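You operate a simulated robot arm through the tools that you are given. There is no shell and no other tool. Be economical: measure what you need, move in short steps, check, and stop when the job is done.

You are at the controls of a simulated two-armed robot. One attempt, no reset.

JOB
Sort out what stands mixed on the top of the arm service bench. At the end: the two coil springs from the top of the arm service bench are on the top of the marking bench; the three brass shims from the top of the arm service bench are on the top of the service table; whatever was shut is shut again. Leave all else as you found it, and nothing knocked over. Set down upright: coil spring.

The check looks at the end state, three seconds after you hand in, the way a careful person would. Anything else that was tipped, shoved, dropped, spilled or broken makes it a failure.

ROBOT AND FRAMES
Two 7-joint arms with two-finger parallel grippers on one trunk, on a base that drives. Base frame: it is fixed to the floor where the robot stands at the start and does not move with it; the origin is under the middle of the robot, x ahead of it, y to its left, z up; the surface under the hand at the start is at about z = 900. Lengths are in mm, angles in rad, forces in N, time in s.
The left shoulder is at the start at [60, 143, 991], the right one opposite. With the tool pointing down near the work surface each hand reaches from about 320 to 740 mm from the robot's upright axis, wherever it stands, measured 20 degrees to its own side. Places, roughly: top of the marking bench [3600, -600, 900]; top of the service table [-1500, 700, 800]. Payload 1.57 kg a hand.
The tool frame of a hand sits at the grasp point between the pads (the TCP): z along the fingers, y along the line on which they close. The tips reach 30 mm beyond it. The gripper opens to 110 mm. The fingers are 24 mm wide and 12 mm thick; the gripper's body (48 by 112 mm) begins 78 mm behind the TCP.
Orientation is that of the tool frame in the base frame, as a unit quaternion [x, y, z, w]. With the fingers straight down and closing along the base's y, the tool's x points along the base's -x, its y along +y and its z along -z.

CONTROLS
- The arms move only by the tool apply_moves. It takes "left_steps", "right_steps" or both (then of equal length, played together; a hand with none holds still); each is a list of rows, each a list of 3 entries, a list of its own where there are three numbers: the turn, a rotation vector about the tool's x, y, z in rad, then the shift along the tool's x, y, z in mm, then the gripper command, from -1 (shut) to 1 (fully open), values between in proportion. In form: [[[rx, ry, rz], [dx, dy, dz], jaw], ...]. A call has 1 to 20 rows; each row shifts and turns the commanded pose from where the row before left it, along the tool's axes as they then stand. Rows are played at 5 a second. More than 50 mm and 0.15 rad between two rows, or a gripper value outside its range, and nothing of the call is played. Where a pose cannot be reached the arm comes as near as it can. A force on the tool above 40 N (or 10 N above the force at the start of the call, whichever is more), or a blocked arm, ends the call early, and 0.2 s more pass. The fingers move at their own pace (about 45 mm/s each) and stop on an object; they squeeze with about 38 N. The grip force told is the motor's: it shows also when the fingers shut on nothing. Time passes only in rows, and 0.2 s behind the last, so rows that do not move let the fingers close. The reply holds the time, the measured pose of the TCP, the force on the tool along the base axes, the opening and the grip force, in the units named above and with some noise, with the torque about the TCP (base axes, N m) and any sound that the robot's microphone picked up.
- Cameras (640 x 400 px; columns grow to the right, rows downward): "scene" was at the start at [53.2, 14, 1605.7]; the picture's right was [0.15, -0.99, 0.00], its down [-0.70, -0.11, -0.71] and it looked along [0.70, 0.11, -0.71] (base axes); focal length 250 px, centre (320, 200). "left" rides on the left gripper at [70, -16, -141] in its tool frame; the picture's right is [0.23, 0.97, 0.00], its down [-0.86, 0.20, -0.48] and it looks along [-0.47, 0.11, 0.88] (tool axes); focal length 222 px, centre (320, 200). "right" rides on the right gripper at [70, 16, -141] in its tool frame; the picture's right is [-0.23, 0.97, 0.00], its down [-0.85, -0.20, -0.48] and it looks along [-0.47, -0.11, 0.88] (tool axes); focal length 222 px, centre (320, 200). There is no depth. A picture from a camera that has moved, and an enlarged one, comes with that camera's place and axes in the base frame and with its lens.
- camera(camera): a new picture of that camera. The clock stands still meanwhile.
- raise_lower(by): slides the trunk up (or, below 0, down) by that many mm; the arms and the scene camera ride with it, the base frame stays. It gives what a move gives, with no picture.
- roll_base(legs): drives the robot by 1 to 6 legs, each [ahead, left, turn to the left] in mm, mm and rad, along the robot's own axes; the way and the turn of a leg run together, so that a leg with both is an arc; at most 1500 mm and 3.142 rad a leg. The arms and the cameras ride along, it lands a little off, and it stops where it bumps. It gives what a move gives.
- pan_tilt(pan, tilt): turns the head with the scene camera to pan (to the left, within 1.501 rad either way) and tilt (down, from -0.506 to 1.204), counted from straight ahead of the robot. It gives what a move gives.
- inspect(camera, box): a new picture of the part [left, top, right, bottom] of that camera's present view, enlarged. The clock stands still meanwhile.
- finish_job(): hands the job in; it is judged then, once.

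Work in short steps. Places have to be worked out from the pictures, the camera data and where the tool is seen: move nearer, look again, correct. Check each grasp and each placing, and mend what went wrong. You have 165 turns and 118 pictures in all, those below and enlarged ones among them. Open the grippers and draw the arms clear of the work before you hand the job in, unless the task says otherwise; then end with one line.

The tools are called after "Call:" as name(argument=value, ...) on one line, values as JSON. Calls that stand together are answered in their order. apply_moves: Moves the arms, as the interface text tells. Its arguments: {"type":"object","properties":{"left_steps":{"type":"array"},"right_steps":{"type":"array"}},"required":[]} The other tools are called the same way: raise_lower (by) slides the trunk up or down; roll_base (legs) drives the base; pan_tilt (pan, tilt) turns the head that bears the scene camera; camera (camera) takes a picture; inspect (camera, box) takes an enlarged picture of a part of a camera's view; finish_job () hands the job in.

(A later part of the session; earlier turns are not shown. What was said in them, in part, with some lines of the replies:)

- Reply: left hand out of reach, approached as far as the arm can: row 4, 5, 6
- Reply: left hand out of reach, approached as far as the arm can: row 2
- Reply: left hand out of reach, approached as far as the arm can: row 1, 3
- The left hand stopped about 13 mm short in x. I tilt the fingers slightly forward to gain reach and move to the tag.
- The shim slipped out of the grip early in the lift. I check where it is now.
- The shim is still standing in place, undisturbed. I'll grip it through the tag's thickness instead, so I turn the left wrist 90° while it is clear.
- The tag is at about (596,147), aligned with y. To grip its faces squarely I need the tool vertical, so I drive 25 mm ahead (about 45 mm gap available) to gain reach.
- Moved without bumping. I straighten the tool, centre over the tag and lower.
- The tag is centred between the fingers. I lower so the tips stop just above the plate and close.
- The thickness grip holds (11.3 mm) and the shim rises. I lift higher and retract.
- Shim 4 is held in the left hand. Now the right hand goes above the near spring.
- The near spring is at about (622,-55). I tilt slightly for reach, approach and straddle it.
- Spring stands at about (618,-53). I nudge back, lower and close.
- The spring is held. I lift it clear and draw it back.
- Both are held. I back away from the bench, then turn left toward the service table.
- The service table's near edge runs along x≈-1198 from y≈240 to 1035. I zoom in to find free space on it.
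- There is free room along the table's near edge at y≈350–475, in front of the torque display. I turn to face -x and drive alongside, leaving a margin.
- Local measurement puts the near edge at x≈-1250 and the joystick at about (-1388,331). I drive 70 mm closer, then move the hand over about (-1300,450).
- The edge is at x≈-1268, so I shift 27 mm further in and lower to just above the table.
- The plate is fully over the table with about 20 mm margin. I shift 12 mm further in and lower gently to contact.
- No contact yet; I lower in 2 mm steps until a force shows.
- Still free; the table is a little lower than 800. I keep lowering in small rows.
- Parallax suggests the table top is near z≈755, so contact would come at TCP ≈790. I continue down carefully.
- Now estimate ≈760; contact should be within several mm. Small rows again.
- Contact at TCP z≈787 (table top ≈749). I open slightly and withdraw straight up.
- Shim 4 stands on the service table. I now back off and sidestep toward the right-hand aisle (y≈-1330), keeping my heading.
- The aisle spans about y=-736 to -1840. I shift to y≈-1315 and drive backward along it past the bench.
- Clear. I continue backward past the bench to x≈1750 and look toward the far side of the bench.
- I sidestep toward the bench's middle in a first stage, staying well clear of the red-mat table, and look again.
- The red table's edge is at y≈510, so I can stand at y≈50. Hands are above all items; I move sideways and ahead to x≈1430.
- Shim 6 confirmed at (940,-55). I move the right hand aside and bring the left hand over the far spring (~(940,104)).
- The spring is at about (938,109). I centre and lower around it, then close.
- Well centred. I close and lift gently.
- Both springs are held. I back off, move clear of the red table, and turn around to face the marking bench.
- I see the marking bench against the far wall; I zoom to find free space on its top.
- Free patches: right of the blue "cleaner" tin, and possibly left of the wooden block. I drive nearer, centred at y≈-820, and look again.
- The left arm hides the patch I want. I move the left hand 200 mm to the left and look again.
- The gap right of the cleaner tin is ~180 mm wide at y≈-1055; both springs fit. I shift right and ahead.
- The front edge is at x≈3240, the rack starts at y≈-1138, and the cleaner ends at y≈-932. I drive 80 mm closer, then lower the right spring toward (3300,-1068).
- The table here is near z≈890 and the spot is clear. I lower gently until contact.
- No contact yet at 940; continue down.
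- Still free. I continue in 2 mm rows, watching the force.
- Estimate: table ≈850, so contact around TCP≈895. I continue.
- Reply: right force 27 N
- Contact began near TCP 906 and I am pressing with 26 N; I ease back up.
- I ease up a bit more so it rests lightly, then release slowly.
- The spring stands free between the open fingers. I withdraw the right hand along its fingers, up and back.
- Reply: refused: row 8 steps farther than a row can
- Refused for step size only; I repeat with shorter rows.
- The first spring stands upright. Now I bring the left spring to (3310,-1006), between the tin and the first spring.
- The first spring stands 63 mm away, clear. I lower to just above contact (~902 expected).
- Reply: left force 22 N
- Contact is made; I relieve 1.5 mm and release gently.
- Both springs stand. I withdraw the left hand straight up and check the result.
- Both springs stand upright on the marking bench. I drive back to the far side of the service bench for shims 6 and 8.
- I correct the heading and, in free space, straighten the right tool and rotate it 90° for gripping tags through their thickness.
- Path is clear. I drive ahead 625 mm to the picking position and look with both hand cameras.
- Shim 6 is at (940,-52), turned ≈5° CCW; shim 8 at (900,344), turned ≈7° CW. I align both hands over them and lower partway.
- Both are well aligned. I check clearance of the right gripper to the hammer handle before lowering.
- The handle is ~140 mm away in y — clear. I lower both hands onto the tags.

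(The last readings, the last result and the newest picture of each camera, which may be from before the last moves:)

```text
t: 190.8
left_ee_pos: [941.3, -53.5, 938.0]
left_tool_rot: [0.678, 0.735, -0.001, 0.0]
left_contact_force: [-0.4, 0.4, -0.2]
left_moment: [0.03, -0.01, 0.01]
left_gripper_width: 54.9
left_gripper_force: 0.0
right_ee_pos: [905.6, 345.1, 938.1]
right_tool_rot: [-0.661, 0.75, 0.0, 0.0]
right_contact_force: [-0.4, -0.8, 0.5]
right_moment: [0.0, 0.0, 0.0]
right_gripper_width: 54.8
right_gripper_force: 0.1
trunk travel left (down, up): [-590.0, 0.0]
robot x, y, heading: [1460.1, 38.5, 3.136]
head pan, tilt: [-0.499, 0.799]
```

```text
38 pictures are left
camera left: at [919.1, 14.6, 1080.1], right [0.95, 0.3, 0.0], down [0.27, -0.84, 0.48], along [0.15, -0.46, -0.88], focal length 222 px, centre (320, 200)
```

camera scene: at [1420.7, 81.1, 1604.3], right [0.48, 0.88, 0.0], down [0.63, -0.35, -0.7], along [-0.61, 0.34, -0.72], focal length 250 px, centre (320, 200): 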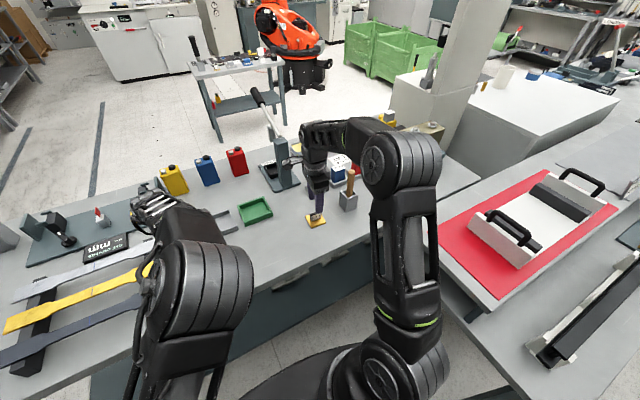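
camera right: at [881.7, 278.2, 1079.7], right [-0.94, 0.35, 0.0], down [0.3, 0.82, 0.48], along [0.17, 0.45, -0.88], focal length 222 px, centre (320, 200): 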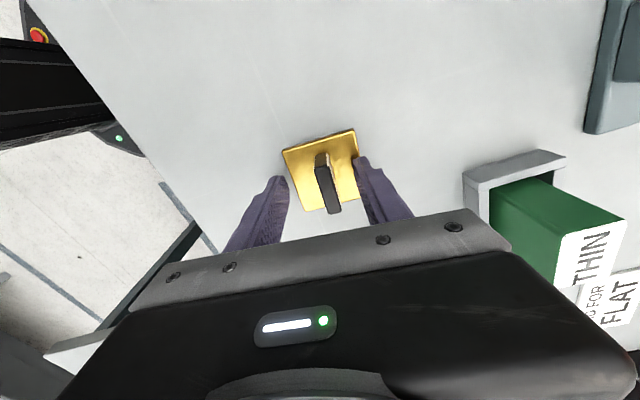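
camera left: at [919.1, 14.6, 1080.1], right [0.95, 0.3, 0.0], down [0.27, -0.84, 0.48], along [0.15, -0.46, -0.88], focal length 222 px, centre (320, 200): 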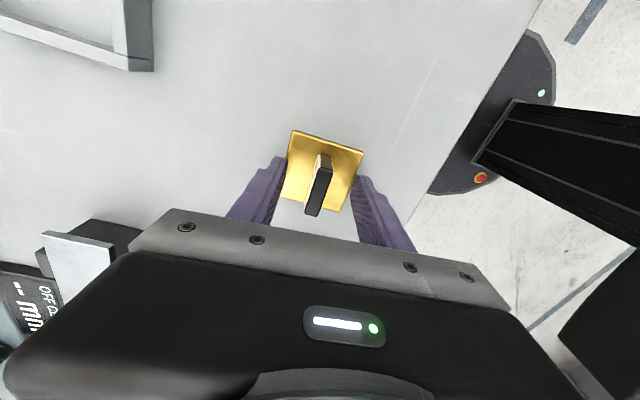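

Both tools are over-rotated by ≈3°; I correct, then close and lift gently.

Call:
apply_moves(left_steps=[[[0, 0, 0.05], [0, 0, 0], 0], [[0, 0, 0], [0, 0, 0], -0.5], [[0, 0, 0], [0, 0, 0], -1], [[0, 0, 0], [0, 0, 0], -1], [[0, 0, 0], [0, 0, 0], -1], [[0, 0, 0], [0, 0, -5], -1], [[0, 0, 0], [0, 0, -5], -1], [[0, 0, 0], [0, 0, -10], -1], [[0, 0, 0], [0, 0, -10], -1]], right_steps=[[[0, 0, -0.05], [0, 0, 0], 0], [[0, 0, 0], [0, 0, 0], -0.5], [[0, 0, 0], [0, 0, 0], -1], [[0, 0, 0], [0, 0, 0], -1], [[0, 0, 0], [0, 0, 0], -1], [[0, 0, 0], [0, 0, -5], -1], [[0, 0, 0], [0, 0, -5], -1], [[0, 0, 0], [0, 0, -10], -1], [[0, 0, 0], [0, 0, -10], -1]])

Call:
camera(camera="left")

Call:
camera(camera="right")

```text
t: 192.8
left_ee_pos: [941.6, -55.4, 968.4]
left_tool_rot: [0.696, 0.718, 0.0, 0.0]
left_contact_force: [-0.8, -0.7, -0.8]
left_moment: [0.03, 0.01, -0.01]
left_gripper_width: 11.8
left_gripper_force: 28.9
right_ee_pos: [904.9, 343.8, 969.2]
right_tool_rot: [-0.681, 0.733, 0.0, 0.0]
right_contact_force: [-0.5, -0.2, -3.0]
right_moment: [0.0, 0.01, -0.01]
right_gripper_width: 11.7
right_gripper_force: 29.0
trunk travel left (down, up): [-590.0, 0.0]
robot x, y, heading: [1461.7, 36.4, 3.131]
head pan, tilt: [-0.499, 0.799]
```

```text
37 pictures are left
camera left: at [922.4, 14.2, 1110.0], right [0.97, 0.26, 0.0], down [0.22, -0.85, 0.48], along [0.12, -0.46, -0.88], focal length 222 px, centre (320, 200)
```

left: 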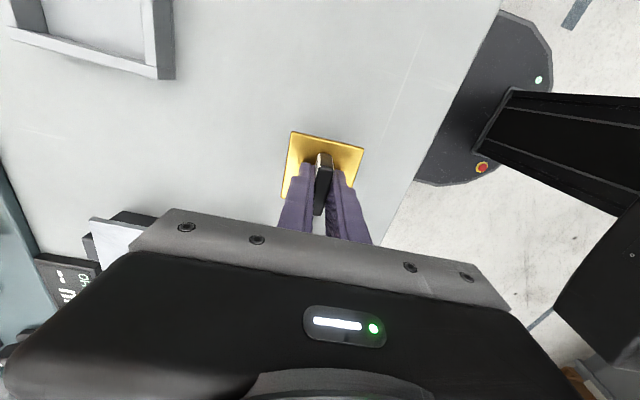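

```text
36 pictures are left
camera right: at [884.2, 276.3, 1109.2], right [-0.95, 0.3, 0.0], down [0.26, 0.84, 0.48], along [0.14, 0.46, -0.88], focal length 222 px, centre (320, 200)
```

right: 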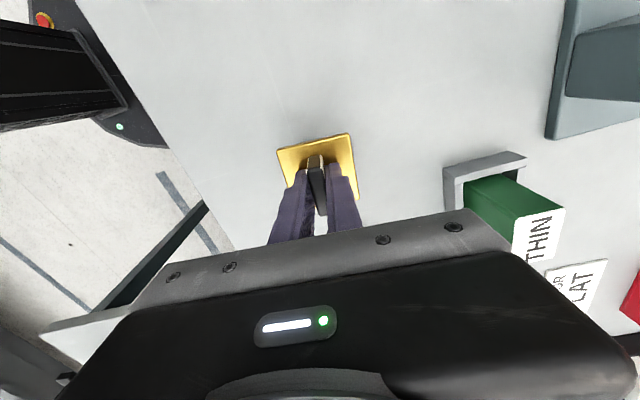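

Both shims are gripped and lifted. I raise them and draw the hands in.

Call:
apply_moves(left_steps=[[[0, 0, 0], [0, 0, -20], -1], [[0, 0, 0], [0, 0, -30], -1], [[0, 0, 0], [0, 0, -30], -1], [[0, 0, 0], [0, 0, -30], -1], [[0, 0, 0], [0, 10, -30], -1], [[0, 0, 0], [0, 25, 0], -1], [[0, 0, 0], [0, 25, 0], -1], [[0, 0, 0], [0, 0, 0], -1], [[0, 0, 0], [0, 0, 0], -1]], right_steps=[[[0, 0, 0], [0, 0, -20], -1], [[0, 0, 0], [0, 0, -30], -1], [[0, 0, 0], [0, 0, -30], -1], [[0, 0, 0], [0, 0, -30], -1], [[0, 0, 0], [10, -15, -30], -1], [[0, 0, 0], [20, -25, 0], -1], [[0, 0, 0], [20, -25, 0], -1], [[0, 0, 0], [20, -25, 0], -1], [[0, 0, 0], [20, -25, 0], -1]])

```text
t: 194.8
left_ee_pos: [1002.1, -52.2, 1109.3]
left_tool_rot: [0.696, 0.718, 0.0, 0.0]
left_contact_force: [-0.1, 0.3, -2.5]
left_moment: [0.01, 0.01, 0.02]
left_gripper_width: 11.6
left_gripper_force: 29.0
right_ee_pos: [1016.2, 245.3, 1109.7]
right_tool_rot: [-0.68, 0.733, 0.002, -0.001]
right_contact_force: [-0.5, -1.0, -2.5]
right_moment: [-0.01, -0.01, -0.02]
right_gripper_width: 11.7
right_gripper_force: 28.5
trunk travel left (down, up): [-590.0, 0.0]
robot x, y, heading: [1455.4, 40.2, 3.134]
head pan, tilt: [-0.499, 0.799]
```

I drive the return route: back off, sidestep into the aisle.

Call:
roll_base(legs=[[-310, 0, 0.007], [0, 1350, 0]])

```text
t: 203.3
left_ee_pos: [1323.9, -1418.2, 1108.4]
left_tool_rot: [0.693, 0.721, 0.0, 0.0]
left_contact_force: [0.6, -1.0, -2.5]
left_moment: [-0.02, 0.03, 0.02]
left_gripper_width: 11.2
left_gripper_force: 28.9
right_ee_pos: [1333.3, -1120.7, 1110.3]
right_tool_rot: [-0.684, 0.73, 0.0, 0.0]
right_contact_force: [0.4, -0.2, -2.9]
right_moment: [0.02, -0.02, -0.01]
right_gripper_width: 11.8
right_gripper_force: 29.0
trunk travel left (down, up): [-590.0, 0.0]
robot x, y, heading: [1779.3, -1322.7, -3.139]
head pan, tilt: [-0.499, 0.799]
```

Good heading and position. I drive ahead along the aisle.

Call:
roll_base(legs=[[1100, 0, 0], [1110, 0, 0]])

```text
t: 214.2
left_ee_pos: [-895.3, -1344.9, 1108.0]
left_tool_rot: [0.708, 0.706, 0.0, -0.001]
left_contact_force: [0.3, 0.1, -2.3]
left_moment: [-0.02, -0.03, -0.02]
left_gripper_width: 11.6
left_gripper_force: 29.7
right_ee_pos: [-872.7, -1047.4, 1110.7]
right_tool_rot: [-0.669, 0.743, 0.0, 0.0]
right_contact_force: [-0.7, 0.8, -1.9]
right_moment: [-0.03, -0.02, 0.04]
right_gripper_width: 11.4
right_gripper_force: 29.4
trunk travel left (down, up): [-590.0, 0.0]
robot x, y, heading: [-432.7, -1267.6, 3.102]
head pan, tilt: [-0.499, 0.799]
```

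I correct the heading and sidestep right back to the service table.

Call:
roll_base(legs=[[0, 0, 0.04], [0, -930, 0], [0, -900, 0]])

Call:
pan_tilt(pan=0, tilt=0.7)

Call:
camera(camera="scene")

```text
t: 223.9
left_ee_pos: [-905.8, 493.6, 1109.3]
left_tool_rot: [0.692, 0.722, 0.0, -0.001]
left_contact_force: [-0.3, 0.4, -2.5]
left_moment: [-0.03, 0.0, 0.02]
left_gripper_width: 11.2
left_gripper_force: 28.8
right_ee_pos: [-898.0, 792.7, 1110.0]
right_tool_rot: [-0.685, 0.729, 0.001, -0.001]
right_contact_force: [0.7, 0.3, -1.7]
right_moment: [0.02, -0.01, -0.02]
right_gripper_width: 11.6
right_gripper_force: 28.8
trunk travel left (down, up): [-590.0, 0.0]
robot x, y, heading: [-449.0, 593.6, -3.131]
head pan, tilt: [-0.499, 0.799]
```

```text
t: 224.9
left_ee_pos: [-906.2, 495.0, 1108.5]
left_tool_rot: [0.693, 0.721, 0.0, 0.0]
left_contact_force: [0.4, 0.1, -1.8]
left_moment: [-0.01, 0.0, 0.03]
left_gripper_width: 11.4
left_gripper_force: 29.4
right_ee_pos: [-897.9, 792.0, 1111.6]
right_tool_rot: [-0.684, 0.729, -0.001, 0.001]
right_contact_force: [0.3, -0.4, -2.5]
right_moment: [0.01, 0.01, 0.02]
right_gripper_width: 11.6
right_gripper_force: 28.8
trunk travel left (down, up): [-590.0, 0.0]
robot x, y, heading: [-448.6, 592.4, -3.136]
head pan, tilt: [0.0, 0.7]
```

```text
35 pictures are left
camera scene: at [-503.2, 593.9, 1612.5], right [-0.01, 1.0, 0.0], down [0.64, 0.0, -0.76], along [-0.76, -0.01, -0.64], focal length 250 px, centre (320, 200)
```

scene: 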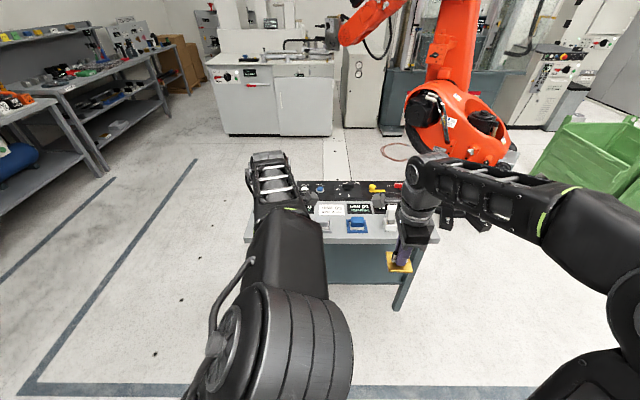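

I drive ahead to the same working position as before and look with both hand cameras.

Call:
roll_base(legs=[[390, 0, -0.008]])

Call:
camera(camera="right")

Call:
camera(camera="left")

```text
t: 227.3
left_ee_pos: [-1305.1, 495.7, 1107.8]
left_tool_rot: [0.694, 0.72, 0.001, 0.0]
left_contact_force: [-0.1, 0.6, -3.0]
left_moment: [0.01, -0.05, 0.0]
left_gripper_width: 11.4
left_gripper_force: 29.4
right_ee_pos: [-1294.0, 791.8, 1109.2]
right_tool_rot: [-0.682, 0.731, 0.0, 0.0]
right_contact_force: [-0.7, 0.6, -2.8]
right_moment: [0.0, -0.03, -0.02]
right_gripper_width: 11.7
right_gripper_force: 29.3
trunk travel left (down, up): [-590.0, 0.0]
robot x, y, heading: [-845.2, 589.5, -3.142]
head pan, tilt: [0.0, 0.7]
```

```text
34 pictures are left
camera right: at [-1315.0, 724.5, 1250.6], right [-0.96, 0.29, 0.0], down [0.26, 0.84, 0.48], along [0.14, 0.46, -0.88], focal length 222 px, centre (320, 200)
```

right: 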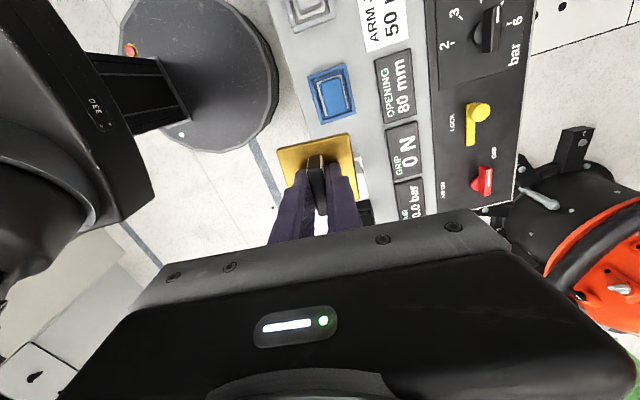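

```text
33 pictures are left
camera left: at [-1324.4, 564.0, 1250.2], right [0.96, 0.26, 0.0], down [0.23, -0.85, 0.48], along [0.13, -0.46, -0.88], focal length 222 px, centre (320, 200)
```

left: 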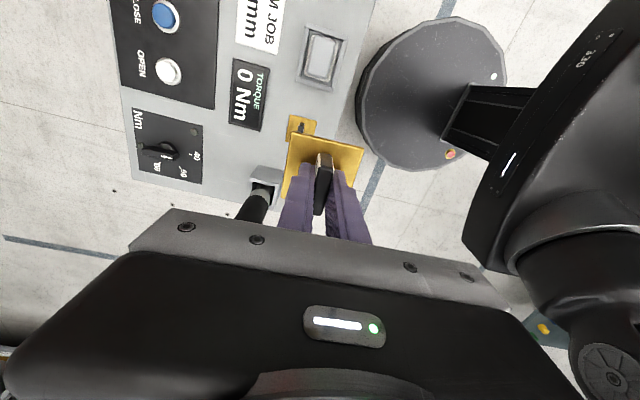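

Shim 4 is in place at (-1339,458). I take the left shim to (-1304,380), lowering to z≈830 for a check.

Call:
apply_moves(left_steps=[[[0, 0, 0], [-39, -1, 0], -1], [[0, 0, 0], [-39, -1, 0], -1], [[0, 0, 0], [-38, -1, 0], -1], [[0, 0, 0], [0, 0, 40], -1], [[0, 0, 0], [0, 0, 40], -1], [[0, 0, 0], [0, 0, 40], -1], [[0, 0, 0], [0, 0, 40], -1], [[0, 0, 0], [0, 0, 40], -1], [[0, 0, 0], [0, 0, 40], -1], [[0, 0, 0], [0, 0, 30], -1], [[0, 0, 0], [0, 0, 0], -1]])

Call:
camera(camera="left")

```text
t: 229.7
left_ee_pos: [-1299.5, 379.0, 839.0]
left_tool_rot: [0.694, 0.72, -0.001, 0.0]
left_contact_force: [-0.5, 0.0, -1.3]
left_moment: [0.03, -0.01, 0.03]
left_gripper_width: 11.5
left_gripper_force: 28.7
right_ee_pos: [-1293.3, 792.8, 1111.0]
right_tool_rot: [-0.683, 0.731, -0.001, 0.0]
right_contact_force: [-0.3, 0.3, -3.1]
right_moment: [0.02, -0.01, 0.0]
right_gripper_width: 11.7
right_gripper_force: 29.5
trunk travel left (down, up): [-590.0, 0.0]
robot x, y, heading: [-844.9, 592.1, -3.14]
head pan, tilt: [0.0, 0.7]
```

```text
32 pictures are left
camera left: at [-1319.0, 446.8, 981.8], right [0.96, 0.26, 0.0], down [0.23, -0.85, 0.48], along [0.13, -0.46, -0.88], focal length 222 px, centre (320, 200)
```

left: 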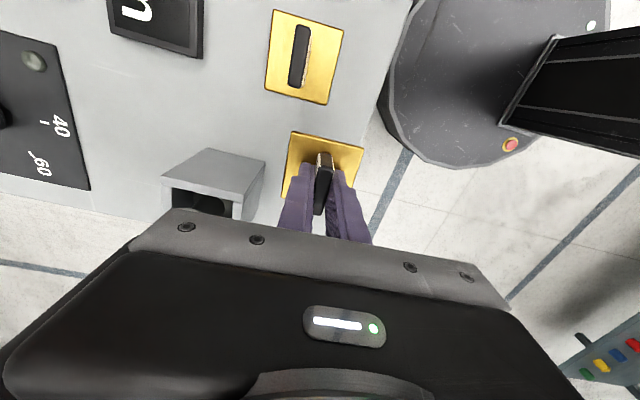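

Margins are fine after a 6 mm inward shift. I lower to near contact.

Call:
apply_moves(left_steps=[[[0, 0, 0], [0, -6, 0], -1], [[0, 0, 0], [0, 0, 20], -1], [[0, 0, 0], [0, 0, 20], -1], [[0, 0, 0], [0, 0, 6], -1], [[0, 0, 0], [0, 0, 2], -1], [[0, 0, 0], [0, 0, 0], -1]])

Call:
apply_moves(left_steps=[[[0, 0, 0], [0, 0, 1.5], -1], [[0, 0, 0], [0, 0, 1.5], -1], [[0, 0, 0], [0, 0, 0], -1]])

```text
t: 231.1
left_ee_pos: [-1306.3, 380.6, 792.9]
left_tool_rot: [0.694, 0.72, 0.0, 0.001]
left_contact_force: [0.7, 0.1, -1.6]
left_moment: [0.01, -0.03, 0.01]
left_gripper_width: 11.6
left_gripper_force: 28.9
left hand out of reach, approached as far as the arm can: row 5
right_ee_pos: [-1292.5, 792.6, 1110.0]
right_tool_rot: [-0.682, 0.731, 0.0, 0.0]
right_contact_force: [0.7, -0.1, -3.0]
right_moment: [0.01, -0.01, 0.0]
right_gripper_width: 11.4
right_gripper_force: 29.0
trunk travel left (down, up): [-590.0, 0.0]
robot x, y, heading: [-847.6, 592.3, -3.14]
head pan, tilt: [0.0, 0.7]
```

```text
t: 231.9
left_ee_pos: [-1305.8, 382.6, 791.9]
left_tool_rot: [0.694, 0.72, 0.0, -0.001]
left_contact_force: [0.9, 0.8, -1.1]
left_moment: [-0.02, 0.02, 0.01]
left_gripper_width: 11.7
left_gripper_force: 29.4
right_ee_pos: [-1294.7, 792.3, 1110.5]
right_tool_rot: [-0.683, 0.731, 0.0, 0.0]
right_contact_force: [-0.3, 0.2, -2.8]
right_moment: [0.0, -0.02, -0.01]
right_gripper_width: 11.4
right_gripper_force: 28.6
trunk travel left (down, up): [-590.0, 0.0]
robot x, y, heading: [-849.4, 590.9, -3.138]
head pan, tilt: [0.0, 0.7]
```

The arm is at its low limit; I use the trunk to lower the last few mm.

Call:
raise_lower(by=-3)

Call:
raise_lower(by=-2)

```text
t: 232.5
left_ee_pos: [-1306.4, 382.3, 789.4]
left_tool_rot: [0.694, 0.72, 0.0, 0.0]
left_contact_force: [-0.1, 0.2, -2.9]
left_moment: [0.01, -0.02, -0.02]
left_gripper_width: 11.6
left_gripper_force: 28.6
right_ee_pos: [-1293.9, 792.8, 1108.3]
right_tool_rot: [-0.683, 0.731, 0.0, 0.0]
right_contact_force: [0.0, -0.6, -2.8]
right_moment: [-0.04, 0.02, 0.03]
right_gripper_width: 11.8
right_gripper_force: 28.5
trunk travel left (down, up): [-587.0, 3.0]
robot x, y, heading: [-848.7, 594.2, -3.141]
head pan, tilt: [0.0, 0.7]
```

```text
t: 233.0
left_ee_pos: [-1306.7, 382.2, 788.0]
left_tool_rot: [0.694, 0.72, 0.0, 0.0]
left_contact_force: [1.0, -0.9, 10.5]
left_moment: [0.24, -0.16, -0.01]
left_gripper_width: 11.6
left_gripper_force: 29.3
right_ee_pos: [-1293.1, 792.8, 1106.4]
right_tool_rot: [-0.682, 0.731, 0.0, -0.001]
right_contact_force: [-0.1, 0.0, -3.0]
right_moment: [-0.03, -0.01, 0.0]
right_gripper_width: 11.5
right_gripper_force: 29.0
trunk travel left (down, up): [-585.0, 5.0]
robot x, y, heading: [-846.8, 588.8, -3.14]
head pan, tilt: [0.0, 0.7]
```

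Contact (10 N). I release and withdraw straight up.

Call:
apply_moves(left_steps=[[[0, 0, 0], [0, 0, 0], -0.6], [[0, 0, 0], [0, 0, 0], -0.45], [[0, 0, 0], [0, 0, 0], -0.45], [[0, 0, 0], [0, 0, -10], -0.45], [[0, 0, 0], [0, 0, -20], -0.45], [[0, 0, 0], [0, 0, -40], -0.45], [[0, 0, 0], [0, 0, -40], -0.45], [[0, 0, 0], [0, 0, -40], -0.45], [[0, 0, 0], [0, 0, -40], -0.45], [[0, 0, 0], [0, 0, -40], -0.45], [[0, 0, 0], [0, 0, -40], -0.45], [[0, 0, 0], [0, 0, -40], -0.45]])

Call:
camera(camera="left")

```text
t: 235.6
left_ee_pos: [-1306.5, 381.8, 1099.4]
left_tool_rot: [0.694, 0.72, 0.0, -0.001]
left_contact_force: [-0.5, -0.4, -0.3]
left_moment: [0.01, -0.01, -0.03]
left_gripper_width: 30.6
left_gripper_force: 0.1
right_ee_pos: [-1293.6, 792.8, 1105.1]
right_tool_rot: [-0.683, 0.73, 0.0, 0.0]
right_contact_force: [0.3, 0.1, -1.8]
right_moment: [0.01, 0.04, 0.0]
right_gripper_width: 11.8
right_gripper_force: 28.8
trunk travel left (down, up): [-585.0, 5.0]
robot x, y, heading: [-848.6, 591.2, -3.137]
head pan, tilt: [0.0, 0.7]
```

```text
31 pictures are left
camera left: at [-1325.8, 450.3, 1241.4], right [0.96, 0.26, 0.0], down [0.23, -0.85, 0.48], along [0.13, -0.46, -0.88], focal length 222 px, centre (320, 200)
```

left: 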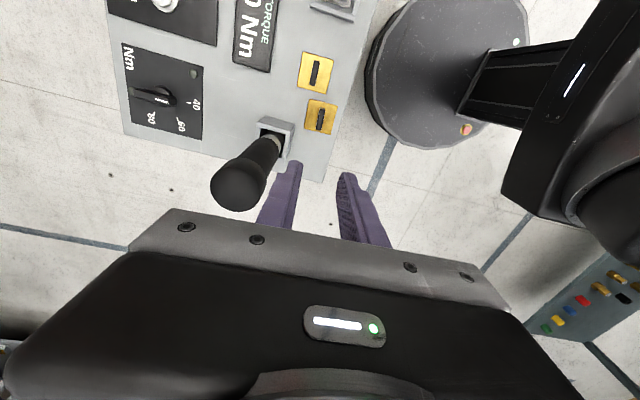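

Both shims stand well. For the last one I rotate the right tool so its body stays clear of the joystick, then drive 400 mm left.

Call:
apply_moves(right_steps=[[[0, 0, -0.1488], [0, 0, 0], -1], [[0, 0, -0.1488], [0, 0, 0], -1], [[0, 0, -0.1488], [0, 0, 0], -1], [[0, 0, -0.1488], [0, 0, 0], -1], [[0, 0, -0.1488], [0, 0, 0], -1], [[0, 0, -0.1488], [0, 0, 0], -1], [[0, 0, -0.1488], [0, 0, 0], -1], [[0, 0, -0.1488], [0, 0, 0], -1], [[0, 0, -0.1488], [0, 0, 0], -1], [[0, 0, -0.1488], [0, 0, 0], -1], [[0, 0, -0.1488], [0, 0, 0], -1]])

Call:
roll_base(legs=[[0, 400, 0]])

Call:
camera(camera="right")

```text
t: 238.0
left_ee_pos: [-1306.9, 381.8, 1099.2]
left_tool_rot: [0.694, 0.72, 0.0, 0.001]
left_contact_force: [-0.8, 0.7, 1.0]
left_moment: [0.02, -0.01, -0.02]
left_gripper_width: 30.3
left_gripper_force: 0.1
right_ee_pos: [-1293.9, 792.9, 1105.2]
right_tool_rot: [1.0, 0.001, 0.0, 0.0]
right_contact_force: [0.0, 0.2, -2.5]
right_moment: [0.01, -0.01, 0.0]
right_gripper_width: 11.5
right_gripper_force: 29.4
trunk travel left (down, up): [-585.0, 5.0]
robot x, y, heading: [-847.9, 587.8, -3.138]
head pan, tilt: [0.0, 0.7]
```

```text
t: 240.5
left_ee_pos: [-1303.8, -24.5, 1099.8]
left_tool_rot: [0.693, 0.721, 0.0, 0.0]
left_contact_force: [-0.1, 0.2, 0.1]
left_moment: [0.02, 0.0, 0.05]
left_gripper_width: 30.1
left_gripper_force: 0.0
right_ee_pos: [-1292.2, 387.0, 1105.9]
right_tool_rot: [1.0, 0.002, 0.0, 0.0]
right_contact_force: [-0.6, 0.4, -3.0]
right_moment: [0.03, 0.02, 0.02]
right_gripper_width: 11.6
right_gripper_force: 28.9
trunk travel left (down, up): [-585.0, 5.0]
robot x, y, heading: [-846.3, 188.6, -3.132]
head pan, tilt: [0.0, 0.7]
```

```text
30 pictures are left
camera right: at [-1222.0, 371.3, 1246.2], right [-0.22, -0.97, 0.0], down [-0.86, 0.2, 0.48], along [-0.47, 0.11, -0.88], focal length 222 px, centre (320, 200)
```

right: 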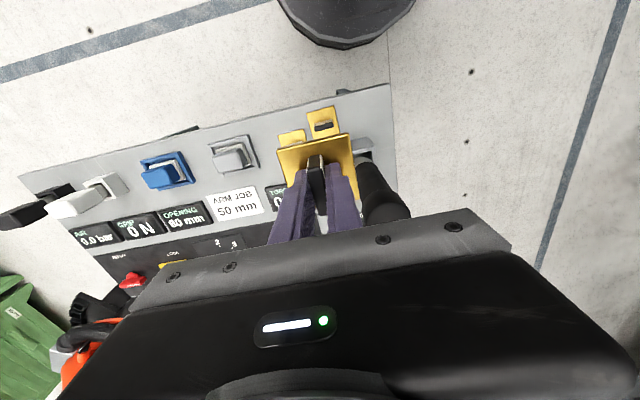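

The last spot is in front of the joystick at y≈308; a slight backward lean (0.08 rad) keeps the wrist clear of the knob at (-1387,314). I move over and lower partway.

Call:
apply_moves(right_steps=[[[0, 0, 0], [-3, 40, 0], -1], [[0, -0.08, 0], [-4, 39, 0], -1], [[0, 0, 0], [3, 0, 40], -1], [[0, 0, 0], [3, 0, 40], -1], [[0, 0, 0], [3, 0, 40], -1], [[0, 0, 0], [3, 0, 40], -1], [[0, 0, 0], [3, 0, 40], -1], [[0, 0, 0], [3, 0, 40], -1], [[0, 0, 0], [0, 0, 0], -1]])

Call:
camera(camera="right")

Call:
pan_tilt(pan=-0.2, tilt=0.85)

Call:
camera(camera="scene")

```text
t: 242.5
left_ee_pos: [-1302.9, -23.8, 1099.5]
left_tool_rot: [0.692, 0.722, 0.0, -0.001]
left_contact_force: [-0.3, 0.6, 0.0]
left_moment: [-0.03, 0.02, 0.02]
left_gripper_width: 30.2
left_gripper_force: 0.1
right_ee_pos: [-1303.3, 307.5, 863.4]
right_tool_rot: [0.999, 0.003, -0.04, 0.0]
right_contact_force: [0.4, 0.2, -2.9]
right_moment: [-0.01, 0.01, -0.03]
right_gripper_width: 11.9
right_gripper_force: 28.6
trunk travel left (down, up): [-585.0, 5.0]
robot x, y, heading: [-843.4, 186.6, -3.135]
head pan, tilt: [0.0, 0.7]
```

```text
29 pictures are left
camera right: at [-1220.6, 291.0, 997.7], right [-0.22, -0.97, 0.02], down [-0.81, 0.2, 0.55], along [-0.54, 0.11, -0.84], focal length 222 px, centre (320, 200)
```

right: 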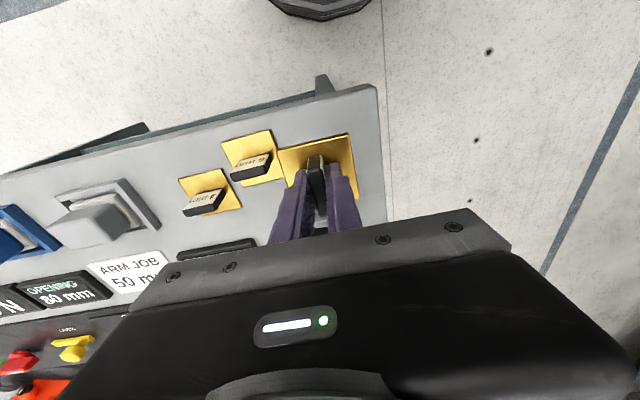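

```text
t: 243.2
left_ee_pos: [-1303.1, -24.0, 1098.5]
left_tool_rot: [0.692, 0.722, 0.0, 0.0]
left_contact_force: [0.8, -0.3, 0.8]
left_moment: [-0.01, -0.03, 0.03]
left_gripper_width: 30.3
left_gripper_force: 0.0
right_ee_pos: [-1302.0, 306.7, 862.6]
right_tool_rot: [0.999, 0.003, -0.04, 0.0]
right_contact_force: [-1.1, 0.6, -2.4]
right_moment: [0.05, 0.0, 0.01]
right_gripper_width: 11.5
right_gripper_force: 29.0
trunk travel left (down, up): [-585.0, 5.0]
robot x, y, heading: [-845.3, 186.9, -3.135]
head pan, tilt: [-0.201, 0.85]
```

```text
28 pictures are left
camera scene: at [-889.9, 205.0, 1595.3], right [0.19, 0.98, 0.0], down [0.74, -0.14, -0.66], along [-0.65, 0.13, -0.75], focal length 250 px, centre (320, 200)
```

scene: 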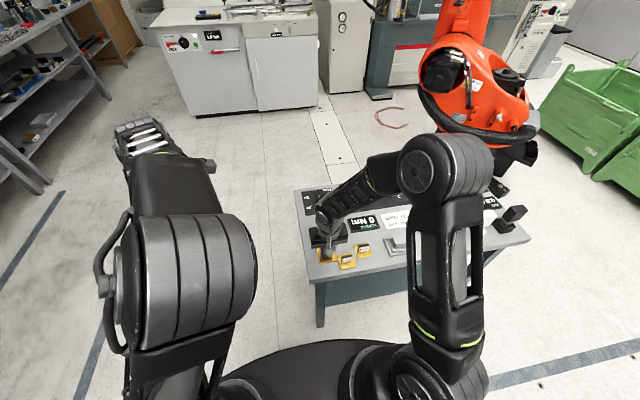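

Layout is good. I zoom to verify joystick clearance.

Call:
inspect(camera="scene", box=[270, 170, 420, 290])

```text
3.33 times, centred on (345, 230) of scene
camera zoom: at [-889.9, 205.0, 1595.3], right [0.19, 0.98, 0.0], down [0.74, -0.14, -0.66], along [-0.65, 0.13, -0.75], focal length 833 px, centre (237, 100)
```

zoom: 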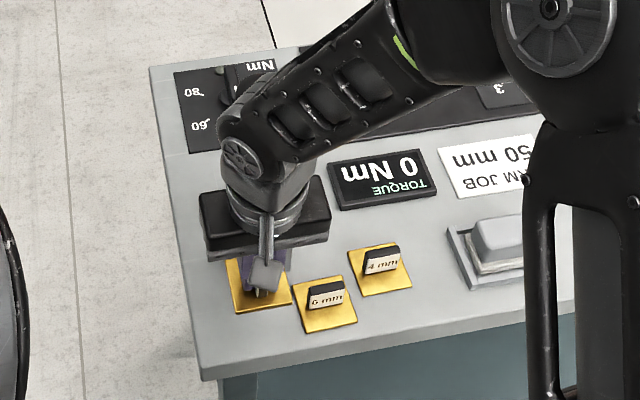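

The knob is hidden behind the wrist, so I lean back 0.05 rad more and lower in small rows, watching forces.

Call:
apply_moves(right_steps=[[[0, -0.05, 0], [2, 5, 0], -1], [[0, 0, 0], [2, 0, 12], -1], [[0, 0, 0], [1.5, 0, 12], -1], [[0, 0, 0], [1.5, 0, 12], -1], [[0, 0, 0], [1.5, 0, 12], -1], [[0, 0, 0], [1, 0, 8], -1], [[0, 0, 0], [0, 0, 0], -1]])

Call:
camera(camera="right")

```text
t: 244.8
left_ee_pos: [-1303.2, -24.4, 1097.4]
left_tool_rot: [0.692, 0.722, -0.001, 0.001]
left_contact_force: [-0.4, -1.0, -0.7]
left_moment: [0.0, 0.01, 0.02]
left_gripper_width: 30.4
left_gripper_force: 0.1
right_ee_pos: [-1299.7, 304.6, 808.6]
right_tool_rot: [0.998, 0.003, -0.065, 0.001]
right_contact_force: [-0.5, 0.1, -2.4]
right_moment: [0.01, 0.0, -0.03]
right_gripper_width: 11.5
right_gripper_force: 29.0
trunk travel left (down, up): [-585.0, 5.0]
robot x, y, heading: [-849.0, 190.8, -3.137]
head pan, tilt: [-0.201, 0.85]
```

```text
26 pictures are left
camera right: at [-1212.1, 289.5, 939.7], right [-0.22, -0.97, 0.03], down [-0.79, 0.2, 0.59], along [-0.58, 0.11, -0.81], focal length 222 px, centre (320, 200)
```

right: 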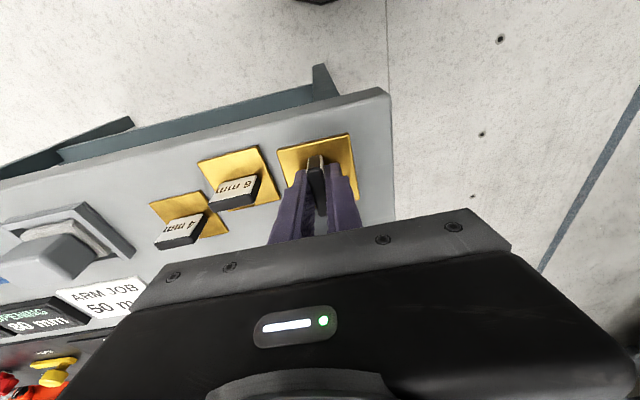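

All clear. I lower the last ~18 mm in fine rows.

Call:
apply_moves(right_steps=[[[0, 0, 0], [1, 0, 6], -1], [[0, 0, 0], [1, 0, 5], -1], [[0, 0, 0], [0, 0, 2], -1], [[0, 0, 0], [0, 0, 0], -1]])

Call:
apply_moves(right_steps=[[[0, 0, 0], [0, 0, 2], -1], [[0, 0, 0], [0, 0, 1], -1], [[0, 0, 0], [0, 0, 0], -1]])

```text
t: 245.8
left_ee_pos: [-1303.6, -23.3, 1098.8]
left_tool_rot: [0.692, 0.722, 0.0, 0.0]
left_contact_force: [0.3, -0.4, -0.2]
left_moment: [0.04, -0.02, -0.02]
left_gripper_width: 30.2
left_gripper_force: 0.1
right_ee_pos: [-1297.9, 305.7, 795.7]
right_tool_rot: [0.998, 0.002, -0.065, 0.0]
right_contact_force: [-0.1, 0.2, -2.2]
right_moment: [0.01, -0.01, -0.01]
right_gripper_width: 11.6
right_gripper_force: 29.6
trunk travel left (down, up): [-585.0, 5.0]
robot x, y, heading: [-850.1, 188.1, -3.134]
head pan, tilt: [-0.201, 0.85]
```

```text
t: 246.6
left_ee_pos: [-1303.5, -23.4, 1098.8]
left_tool_rot: [0.692, 0.722, 0.0, -0.001]
left_contact_force: [0.6, 0.4, 0.8]
left_moment: [0.02, 0.01, 0.01]
left_gripper_width: 30.3
left_gripper_force: 0.0
right_ee_pos: [-1297.8, 305.3, 793.9]
right_tool_rot: [0.998, 0.003, -0.065, 0.0]
right_contact_force: [0.3, 0.4, 5.7]
right_moment: [0.04, -0.22, 0.05]
right_gripper_width: 11.6
right_gripper_force: 28.8
trunk travel left (down, up): [-585.0, 5.0]
robot x, y, heading: [-846.9, 189.8, -3.134]
head pan, tilt: [-0.201, 0.85]
```

Near edge of the plate touches. I press 2 mm more so it lies flatter, then release.

Call:
apply_moves(right_steps=[[[0, 0.03, 0], [0, 0, 1], -1], [[0, 0.02, 0], [0, 0, 1], -1], [[0, 0, 0], [0, 0, 0], -1]])

Call:
inspect(camera="right", box=[220, 80, 420, 240])

```text
t: 247.4
left_ee_pos: [-1303.8, -23.8, 1097.8]
left_tool_rot: [0.692, 0.722, -0.001, 0.0]
left_contact_force: [1.4, 0.3, 1.3]
left_moment: [-0.02, 0.01, 0.0]
left_gripper_width: 30.5
left_gripper_force: 0.0
right_ee_pos: [-1298.5, 303.5, 791.4]
right_tool_rot: [0.999, 0.003, -0.042, 0.001]
right_contact_force: [-6.9, 0.6, 16.7]
right_moment: [0.09, -0.29, 0.05]
right_gripper_width: 11.9
right_gripper_force: 29.2
trunk travel left (down, up): [-585.0, 5.0]
robot x, y, heading: [-848.9, 191.7, -3.128]
head pan, tilt: [-0.201, 0.85]
```

```text
2.50 times, centred on (320, 160) of right
camera zoom: at [-1217.2, 288.6, 925.5], right [-0.22, -0.97, 0.02], down [-0.81, 0.2, 0.55], along [-0.54, 0.11, -0.84], focal length 555 px, centre (320, 300)
```

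zoom: 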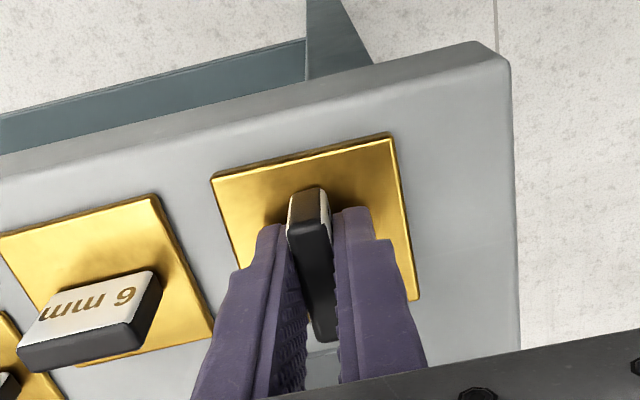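

The plate is well on the table and nearly flat. I relax slightly and open.

Call:
apply_moves(right_steps=[[[0, 0, 0], [0, 0, -1], -1], [[0, 0, 0], [0, 0, 0], -0.7], [[0, 0, 0], [0, 0, 0], -0.5], [[0, 0, 0], [0, 0, 0], -0.45], [[0, 0, 0], [0, 0, 0], -0.45]])

Call:
camera(camera="right")

```text
t: 248.6
left_ee_pos: [-1303.2, -24.2, 1098.3]
left_tool_rot: [0.693, 0.721, 0.0, 0.0]
left_contact_force: [0.2, 0.3, -0.3]
left_moment: [-0.01, 0.0, 0.02]
left_gripper_width: 30.3
left_gripper_force: 0.0
right_ee_pos: [-1298.9, 304.1, 790.5]
right_tool_rot: [0.999, 0.003, -0.039, 0.0]
right_contact_force: [-0.7, 0.1, 0.2]
right_moment: [0.0, -0.01, 0.02]
right_gripper_width: 30.4
right_gripper_force: 0.1
trunk travel left (down, up): [-585.0, 5.0]
robot x, y, heading: [-846.9, 184.5, -3.131]
head pan, tilt: [-0.201, 0.85]
```

```text
24 pictures are left
camera right: at [-1216.8, 288.4, 925.9], right [-0.22, -0.97, 0.02], down [-0.82, 0.2, 0.55], along [-0.54, 0.11, -0.84], focal length 222 px, centre (320, 200)
```

right: 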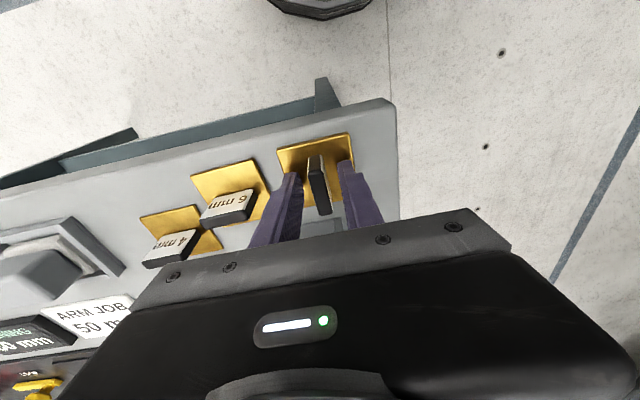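

The shim stands free. I withdraw up along the fingers, back the robot off, and verify.

Call:
apply_moves(right_steps=[[[0, 0, 0], [0, 0, -8], -0.45], [[0, 0, 0], [0, 0, -15], -0.45], [[0, 0, 0], [0, 0, -30], -0.45], [[0, 0, 0], [0, 0, -40], -0.45], [[0, 0, 0], [0, 0, -40], -0.45], [[0, 0, 0], [0, 0, -40], -0.45], [[0, 0, 0], [0, 0, -40], -0.45], [[0, 0, 0], [0, 0, -40], -0.45], [[0, 0, 0], [0, 0, -40], 0]])

Call:
roll_base(legs=[[-400, 0, 0]])

Call:
pan_tilt(pan=-0.2, tilt=0.6)

Call:
camera(camera="scene")

```text
t: 250.6
left_ee_pos: [-1302.4, -24.3, 1099.5]
left_tool_rot: [0.692, 0.722, 0.0, 0.001]
left_contact_force: [-0.6, 0.3, -0.3]
left_moment: [0.03, 0.0, 0.0]
left_gripper_width: 30.1
left_gripper_force: 0.0
right_ee_pos: [-1269.8, 302.1, 1084.4]
right_tool_rot: [0.999, 0.002, -0.041, 0.0]
right_contact_force: [0.7, -0.1, -0.3]
right_moment: [0.0, -0.01, 0.0]
right_gripper_width: 55.1
right_gripper_force: 0.1
trunk travel left (down, up): [-585.0, 5.0]
robot x, y, heading: [-844.1, 189.4, -3.133]
head pan, tilt: [-0.201, 0.85]
```

```text
t: 253.1
left_ee_pos: [-903.8, -20.4, 1100.2]
left_tool_rot: [0.69, 0.723, -0.001, 0.0]
left_contact_force: [0.5, -0.1, -0.3]
left_moment: [0.03, -0.04, 0.01]
left_gripper_width: 30.1
left_gripper_force: 0.1
right_ee_pos: [-871.5, 303.9, 1085.4]
right_tool_rot: [0.999, 0.003, -0.04, 0.001]
right_contact_force: [-0.1, 0.2, -0.5]
right_moment: [-0.02, -0.01, -0.03]
right_gripper_width: 55.1
right_gripper_force: 0.1
trunk travel left (down, up): [-585.0, 5.0]
robot x, y, heading: [-446.1, 193.8, -3.13]
head pan, tilt: [-0.201, 0.85]
```

```text
t: 253.9
left_ee_pos: [-902.3, -20.9, 1098.3]
left_tool_rot: [0.691, 0.723, 0.001, 0.0]
left_contact_force: [0.3, 0.7, 1.3]
left_moment: [0.01, 0.02, 0.0]
left_gripper_width: 30.4
left_gripper_force: 0.1
right_ee_pos: [-871.6, 305.7, 1083.3]
right_tool_rot: [0.999, 0.003, -0.04, 0.0]
right_contact_force: [0.4, -0.5, 0.0]
right_moment: [0.02, -0.01, 0.0]
right_gripper_width: 55.1
right_gripper_force: 0.1
trunk travel left (down, up): [-585.0, 5.0]
robot x, y, heading: [-448.0, 195.2, -3.126]
head pan, tilt: [-0.201, 0.6]
```

```text
23 pictures are left
camera scene: at [-499.6, 210.5, 1616.1], right [0.19, 0.98, 0.0], down [0.56, -0.11, -0.82], along [-0.81, 0.16, -0.57], focal length 250 px, centre (320, 200)
```

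scene: 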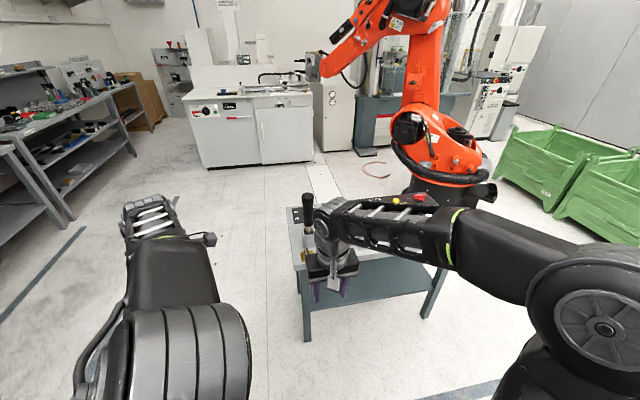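

The arm hides the shims; I move the right hand aside and inspect.

Call:
apply_moves(right_steps=[[[0, 0, 0], [20, -45, 0], 0], [[0, 0, 0], [20, -45, 0], 0], [[0, 0, 0], [20, -45, 0], 0], [[0, 0, 0], [0, -45, 0], 0], [[0, 0, 0], [0, -45, 0], 0]])

Call:
inspect(camera="scene", box=[270, 180, 450, 290])

```text
t: 255.1
left_ee_pos: [-902.3, -20.3, 1099.9]
left_tool_rot: [0.691, 0.723, -0.001, 0.0]
left_contact_force: [-0.2, 0.2, 0.7]
left_moment: [0.01, 0.02, -0.01]
left_gripper_width: 30.4
left_gripper_force: 0.1
right_ee_pos: [-811.5, 534.0, 1080.5]
right_tool_rot: [0.999, 0.005, -0.04, 0.0]
right_contact_force: [-0.2, 0.7, 0.2]
right_moment: [0.01, 0.01, 0.01]
right_gripper_width: 55.1
right_gripper_force: 0.0
trunk travel left (down, up): [-585.0, 5.0]
robot x, y, heading: [-446.6, 192.8, -3.135]
head pan, tilt: [-0.201, 0.6]
```

```text
3.56 times, centred on (360, 235) of scene
camera zoom: at [-499.1, 211.5, 1616.2], right [0.19, 0.98, 0.0], down [0.55, -0.11, -0.83], along [-0.81, 0.16, -0.56], focal length 888 px, centre (178, 76)
```

zoom: 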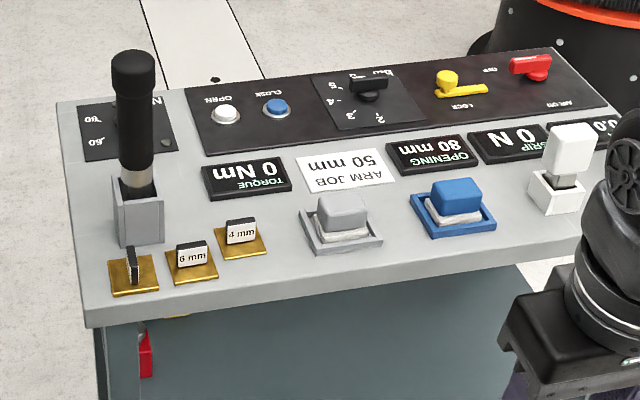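

All three shims stand on the service table, joystick untouched. I turn to check the service bench once more.

Call:
roll_base(legs=[[0, -100, -2.6]])

Call:
pan_tilt(pan=-0.4, tilt=0.5)

Call:
camera(camera="scene")

```text
t: 261.6
left_ee_pos: [-81.0, 622.6, 1098.7]
left_tool_rot: [0.876, -0.482, 0.0, 0.0]
left_contact_force: [0.7, -0.1, 0.9]
left_moment: [0.01, 0.01, -0.02]
left_gripper_width: 30.2
left_gripper_force: 0.1
right_ee_pos: [111.9, 98.5, 1079.8]
right_tool_rot: [-0.26, 0.965, 0.01, 0.039]
right_contact_force: [-0.3, 0.4, 0.3]
right_moment: [-0.01, -0.01, 0.01]
right_gripper_width: 54.7
right_gripper_force: 0.1
trunk travel left (down, up): [-585.0, 5.0]
robot x, y, heading: [-376.0, 214.4, 0.529]
head pan, tilt: [-0.201, 0.6]
cut short: leg 1
```

```text
t: 262.4
left_ee_pos: [-82.3, 623.9, 1098.4]
left_tool_rot: [0.876, -0.482, 0.0, 0.0]
left_contact_force: [0.4, -0.1, 0.5]
left_moment: [0.02, -0.01, 0.0]
left_gripper_width: 30.3
left_gripper_force: 0.0
right_ee_pos: [113.0, 96.8, 1080.5]
right_tool_rot: [-0.26, 0.965, 0.011, 0.039]
right_contact_force: [-0.3, 0.1, 0.2]
right_moment: [-0.03, 0.02, -0.02]
right_gripper_width: 55.2
right_gripper_force: 0.1
trunk travel left (down, up): [-585.0, 5.0]
robot x, y, heading: [-374.3, 209.2, 0.527]
head pan, tilt: [-0.4, 0.499]
```

```text
21 pictures are left
camera scene: at [-307.1, 209.8, 1625.2], right [0.13, -0.99, 0.0], down [-0.47, -0.06, -0.88], along [0.87, 0.11, -0.48], focal length 250 px, centre (320, 200)
```

scene: 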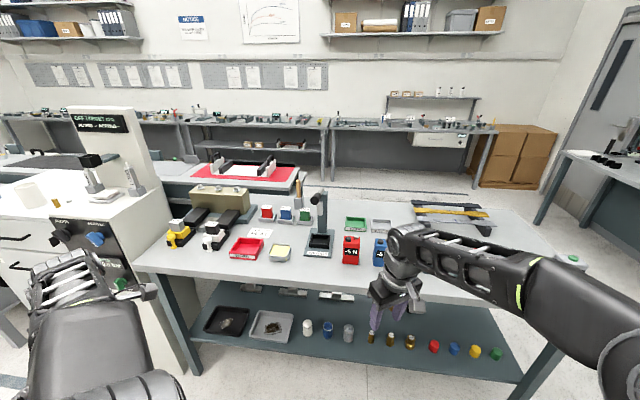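

The turn was cut short near its end, so something may have been touched. I look around the left arm and base.

Call:
pan_tilt(pan=0.7, tilt=0.6)

Call:
camera(camera="scene")

Call:
camera(camera="left")

```text
t: 263.7
left_ee_pos: [-82.4, 624.1, 1099.0]
left_tool_rot: [0.876, -0.483, 0.0, 0.0]
left_contact_force: [0.5, -0.1, -0.3]
left_moment: [-0.04, 0.03, -0.03]
left_gripper_width: 30.3
left_gripper_force: 0.0
right_ee_pos: [111.6, 98.0, 1080.6]
right_tool_rot: [-0.26, 0.965, 0.01, 0.039]
right_contact_force: [-0.2, -0.2, 0.4]
right_moment: [0.02, -0.02, 0.01]
right_gripper_width: 55.0
right_gripper_force: 0.1
trunk travel left (down, up): [-585.0, 5.0]
robot x, y, heading: [-375.5, 213.6, 0.528]
head pan, tilt: [0.7, 0.6]
```

```text
20 pictures are left
camera scene: at [-367.6, 281.2, 1616.2], right [0.94, -0.34, 0.0], down [-0.19, -0.53, -0.83], along [0.28, 0.78, -0.56], focal length 250 px, centre (320, 200)
```

scene: 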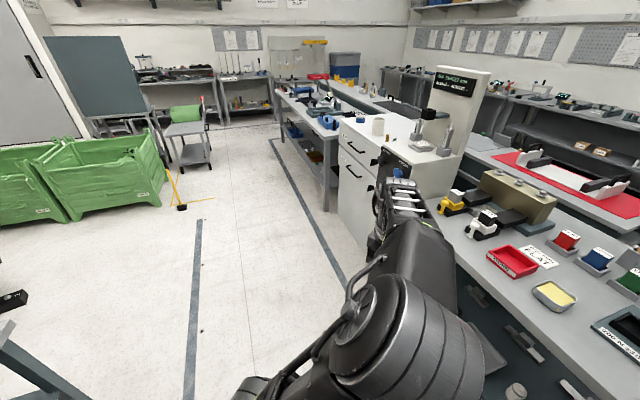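

```text
19 pictures are left
camera left: at [-31.7, 572.9, 1240.9], right [-0.7, -0.71, 0.0], down [-0.63, 0.62, 0.48], along [-0.34, 0.34, -0.88], focal length 222 px, centre (320, 200)
```

left: 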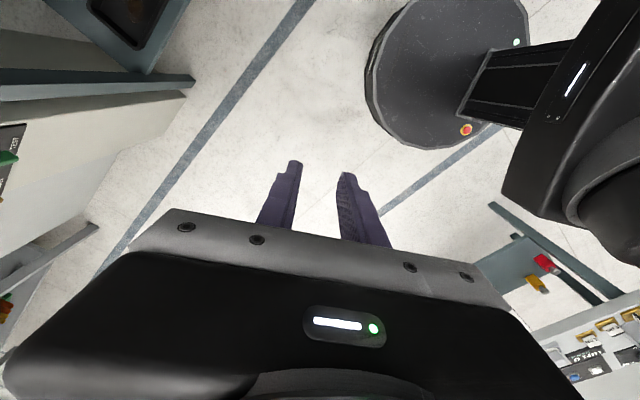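

I zoom on the hand near the machine's control panel.

Call:
inspect(camera="scene", box=[320, 110, 480, 270])

```text
2.50 times, centred on (400, 190) of scene
camera zoom: at [-367.6, 281.2, 1616.2], right [0.94, -0.34, 0.0], down [-0.19, -0.53, -0.83], along [0.28, 0.78, -0.56], focal length 625 px, centre (120, 225)
```

zoom: 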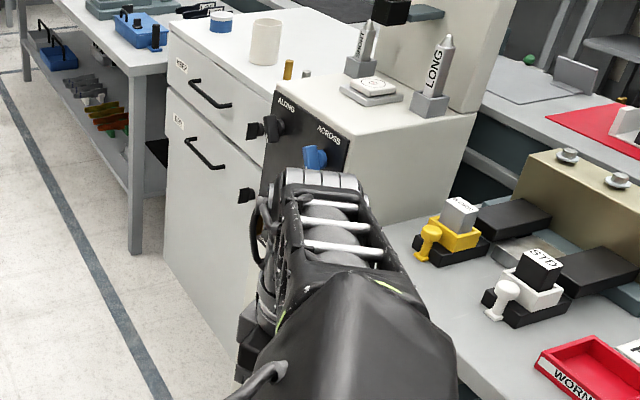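

To be safe I back straight away from the cabinet and inspect its knobs.

Call:
roll_base(legs=[[-250, 0, 0]])

Call:
apply_moves(left_steps=[[[0, 0, 0], [30, 30, 0], 0], [[0, 0, 0], [30, 30, 0], 0], [[0, 0, 0], [30, 30, 0], 0], [[0, 0, 0], [0, 0, 0], 0]])

Call:
pan_tilt(pan=0.1, tilt=0.5)

Call:
camera(camera="scene")

```text
t: 265.5
left_ee_pos: [-292.1, 500.0, 1099.1]
left_tool_rot: [0.875, -0.483, 0.0, -0.001]
left_contact_force: [-0.3, 0.3, 0.4]
left_moment: [0.04, -0.02, 0.03]
left_gripper_width: 30.2
left_gripper_force: 0.0
right_ee_pos: [-98.9, -26.5, 1080.0]
right_tool_rot: [-0.259, 0.965, 0.01, 0.038]
right_contact_force: [-0.1, -0.4, -0.1]
right_moment: [0.02, 0.0, 0.01]
right_gripper_width: 55.1
right_gripper_force: 0.0
trunk travel left (down, up): [-585.0, 5.0]
robot x, y, heading: [-590.2, 86.3, 0.53]
head pan, tilt: [0.7, 0.6]
```

```text
t: 266.5
left_ee_pos: [-321.7, 377.5, 1097.8]
left_tool_rot: [0.876, -0.482, 0.0, 0.0]
left_contact_force: [0.6, 0.3, 0.2]
left_moment: [-0.01, 0.03, 0.02]
left_gripper_width: 54.8
left_gripper_force: 0.1
right_ee_pos: [-97.5, -24.7, 1079.7]
right_tool_rot: [-0.259, 0.965, 0.011, 0.039]
right_contact_force: [0.4, -0.4, -0.1]
right_moment: [-0.01, 0.0, -0.01]
right_gripper_width: 55.0
right_gripper_force: 0.1
trunk travel left (down, up): [-585.0, 5.0]
robot x, y, heading: [-586.1, 89.6, 0.53]
head pan, tilt: [0.7, 0.6]
```

```text
t: 267.5
left_ee_pos: [-321.5, 377.3, 1099.0]
left_tool_rot: [0.875, -0.483, 0.0, 0.0]
left_contact_force: [-0.7, 0.5, -0.4]
left_moment: [0.02, -0.02, 0.03]
left_gripper_width: 55.0
left_gripper_force: 0.2
right_ee_pos: [-96.6, -26.5, 1080.5]
right_tool_rot: [-0.26, 0.965, 0.01, 0.039]
right_contact_force: [0.7, -0.6, 0.0]
right_moment: [-0.01, 0.05, -0.03]
right_gripper_width: 54.9
right_gripper_force: 0.0
trunk travel left (down, up): [-585.0, 5.0]
robot x, y, heading: [-581.2, 89.3, 0.526]
head pan, tilt: [0.099, 0.499]
```

```text
17 pictures are left
camera scene: at [-533.6, 128.8, 1625.3], right [0.59, -0.81, 0.0], down [-0.39, -0.28, -0.88], along [0.71, 0.52, -0.48], focal length 250 px, centre (320, 200)
```

scene: 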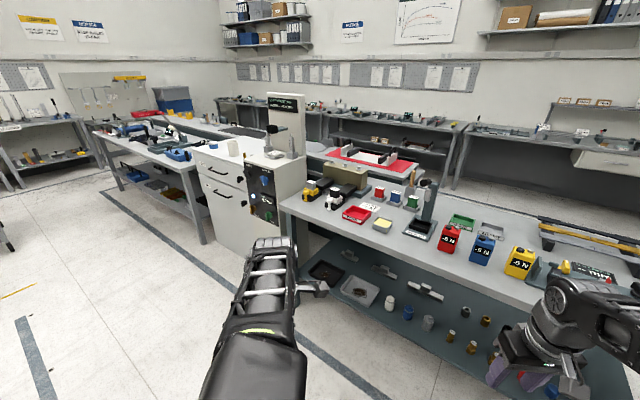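

I zoom on the cabinet panel and bench for a last check.

Call:
inspect(camera="scene", box=[180, 120, 340, 240])

Call:
inspect(camera="scene", box=[280, 150, 560, 300])

```text
3.33 times, centred on (260, 180) of scene
camera zoom: at [-533.6, 128.8, 1625.3], right [0.59, -0.81, 0.0], down [-0.39, -0.28, -0.88], along [0.71, 0.52, -0.48], focal length 833 px, centre (520, 267)
```

zoom: 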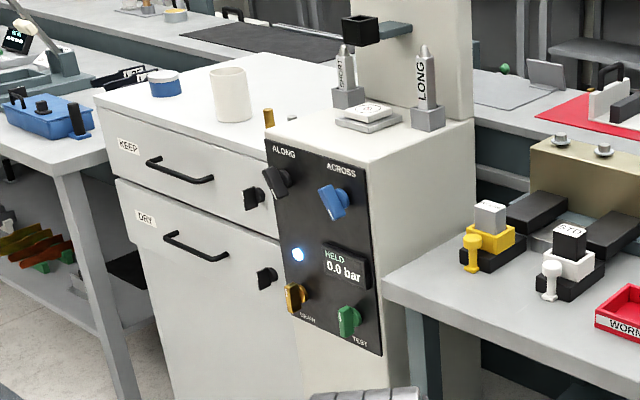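

```text
2.29 times, centred on (420, 225) of scene
camera zoom: at [-533.6, 128.8, 1625.3], right [0.59, -0.81, 0.0], down [-0.39, -0.28, -0.88], along [0.71, 0.52, -0.48], focal length 571 px, centre (91, 143)
```

zoom: 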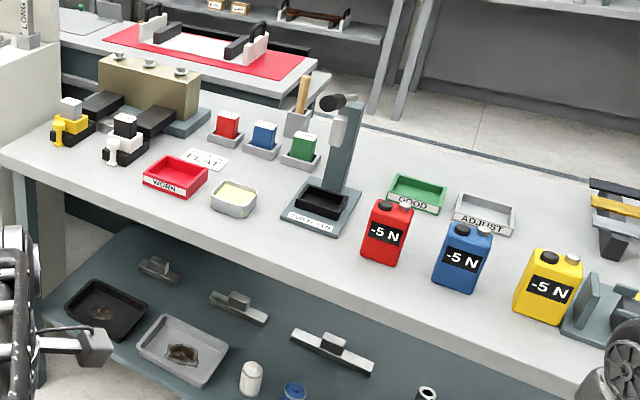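

Nothing looks displaced: the benches are in order, both grippers are open, and the arms are clear. I hand in.

Call:
finish_job()

```text
The job is handed in.
```

I've handed the job in: both coil springs stand upright on the marking bench and all three brass shims are on the service table. I opened nothing, and the last pictures showed nothing knocked over. One base turn near the grey cabinet was cut short just before its end, though I saw no sign of contact afterwards.
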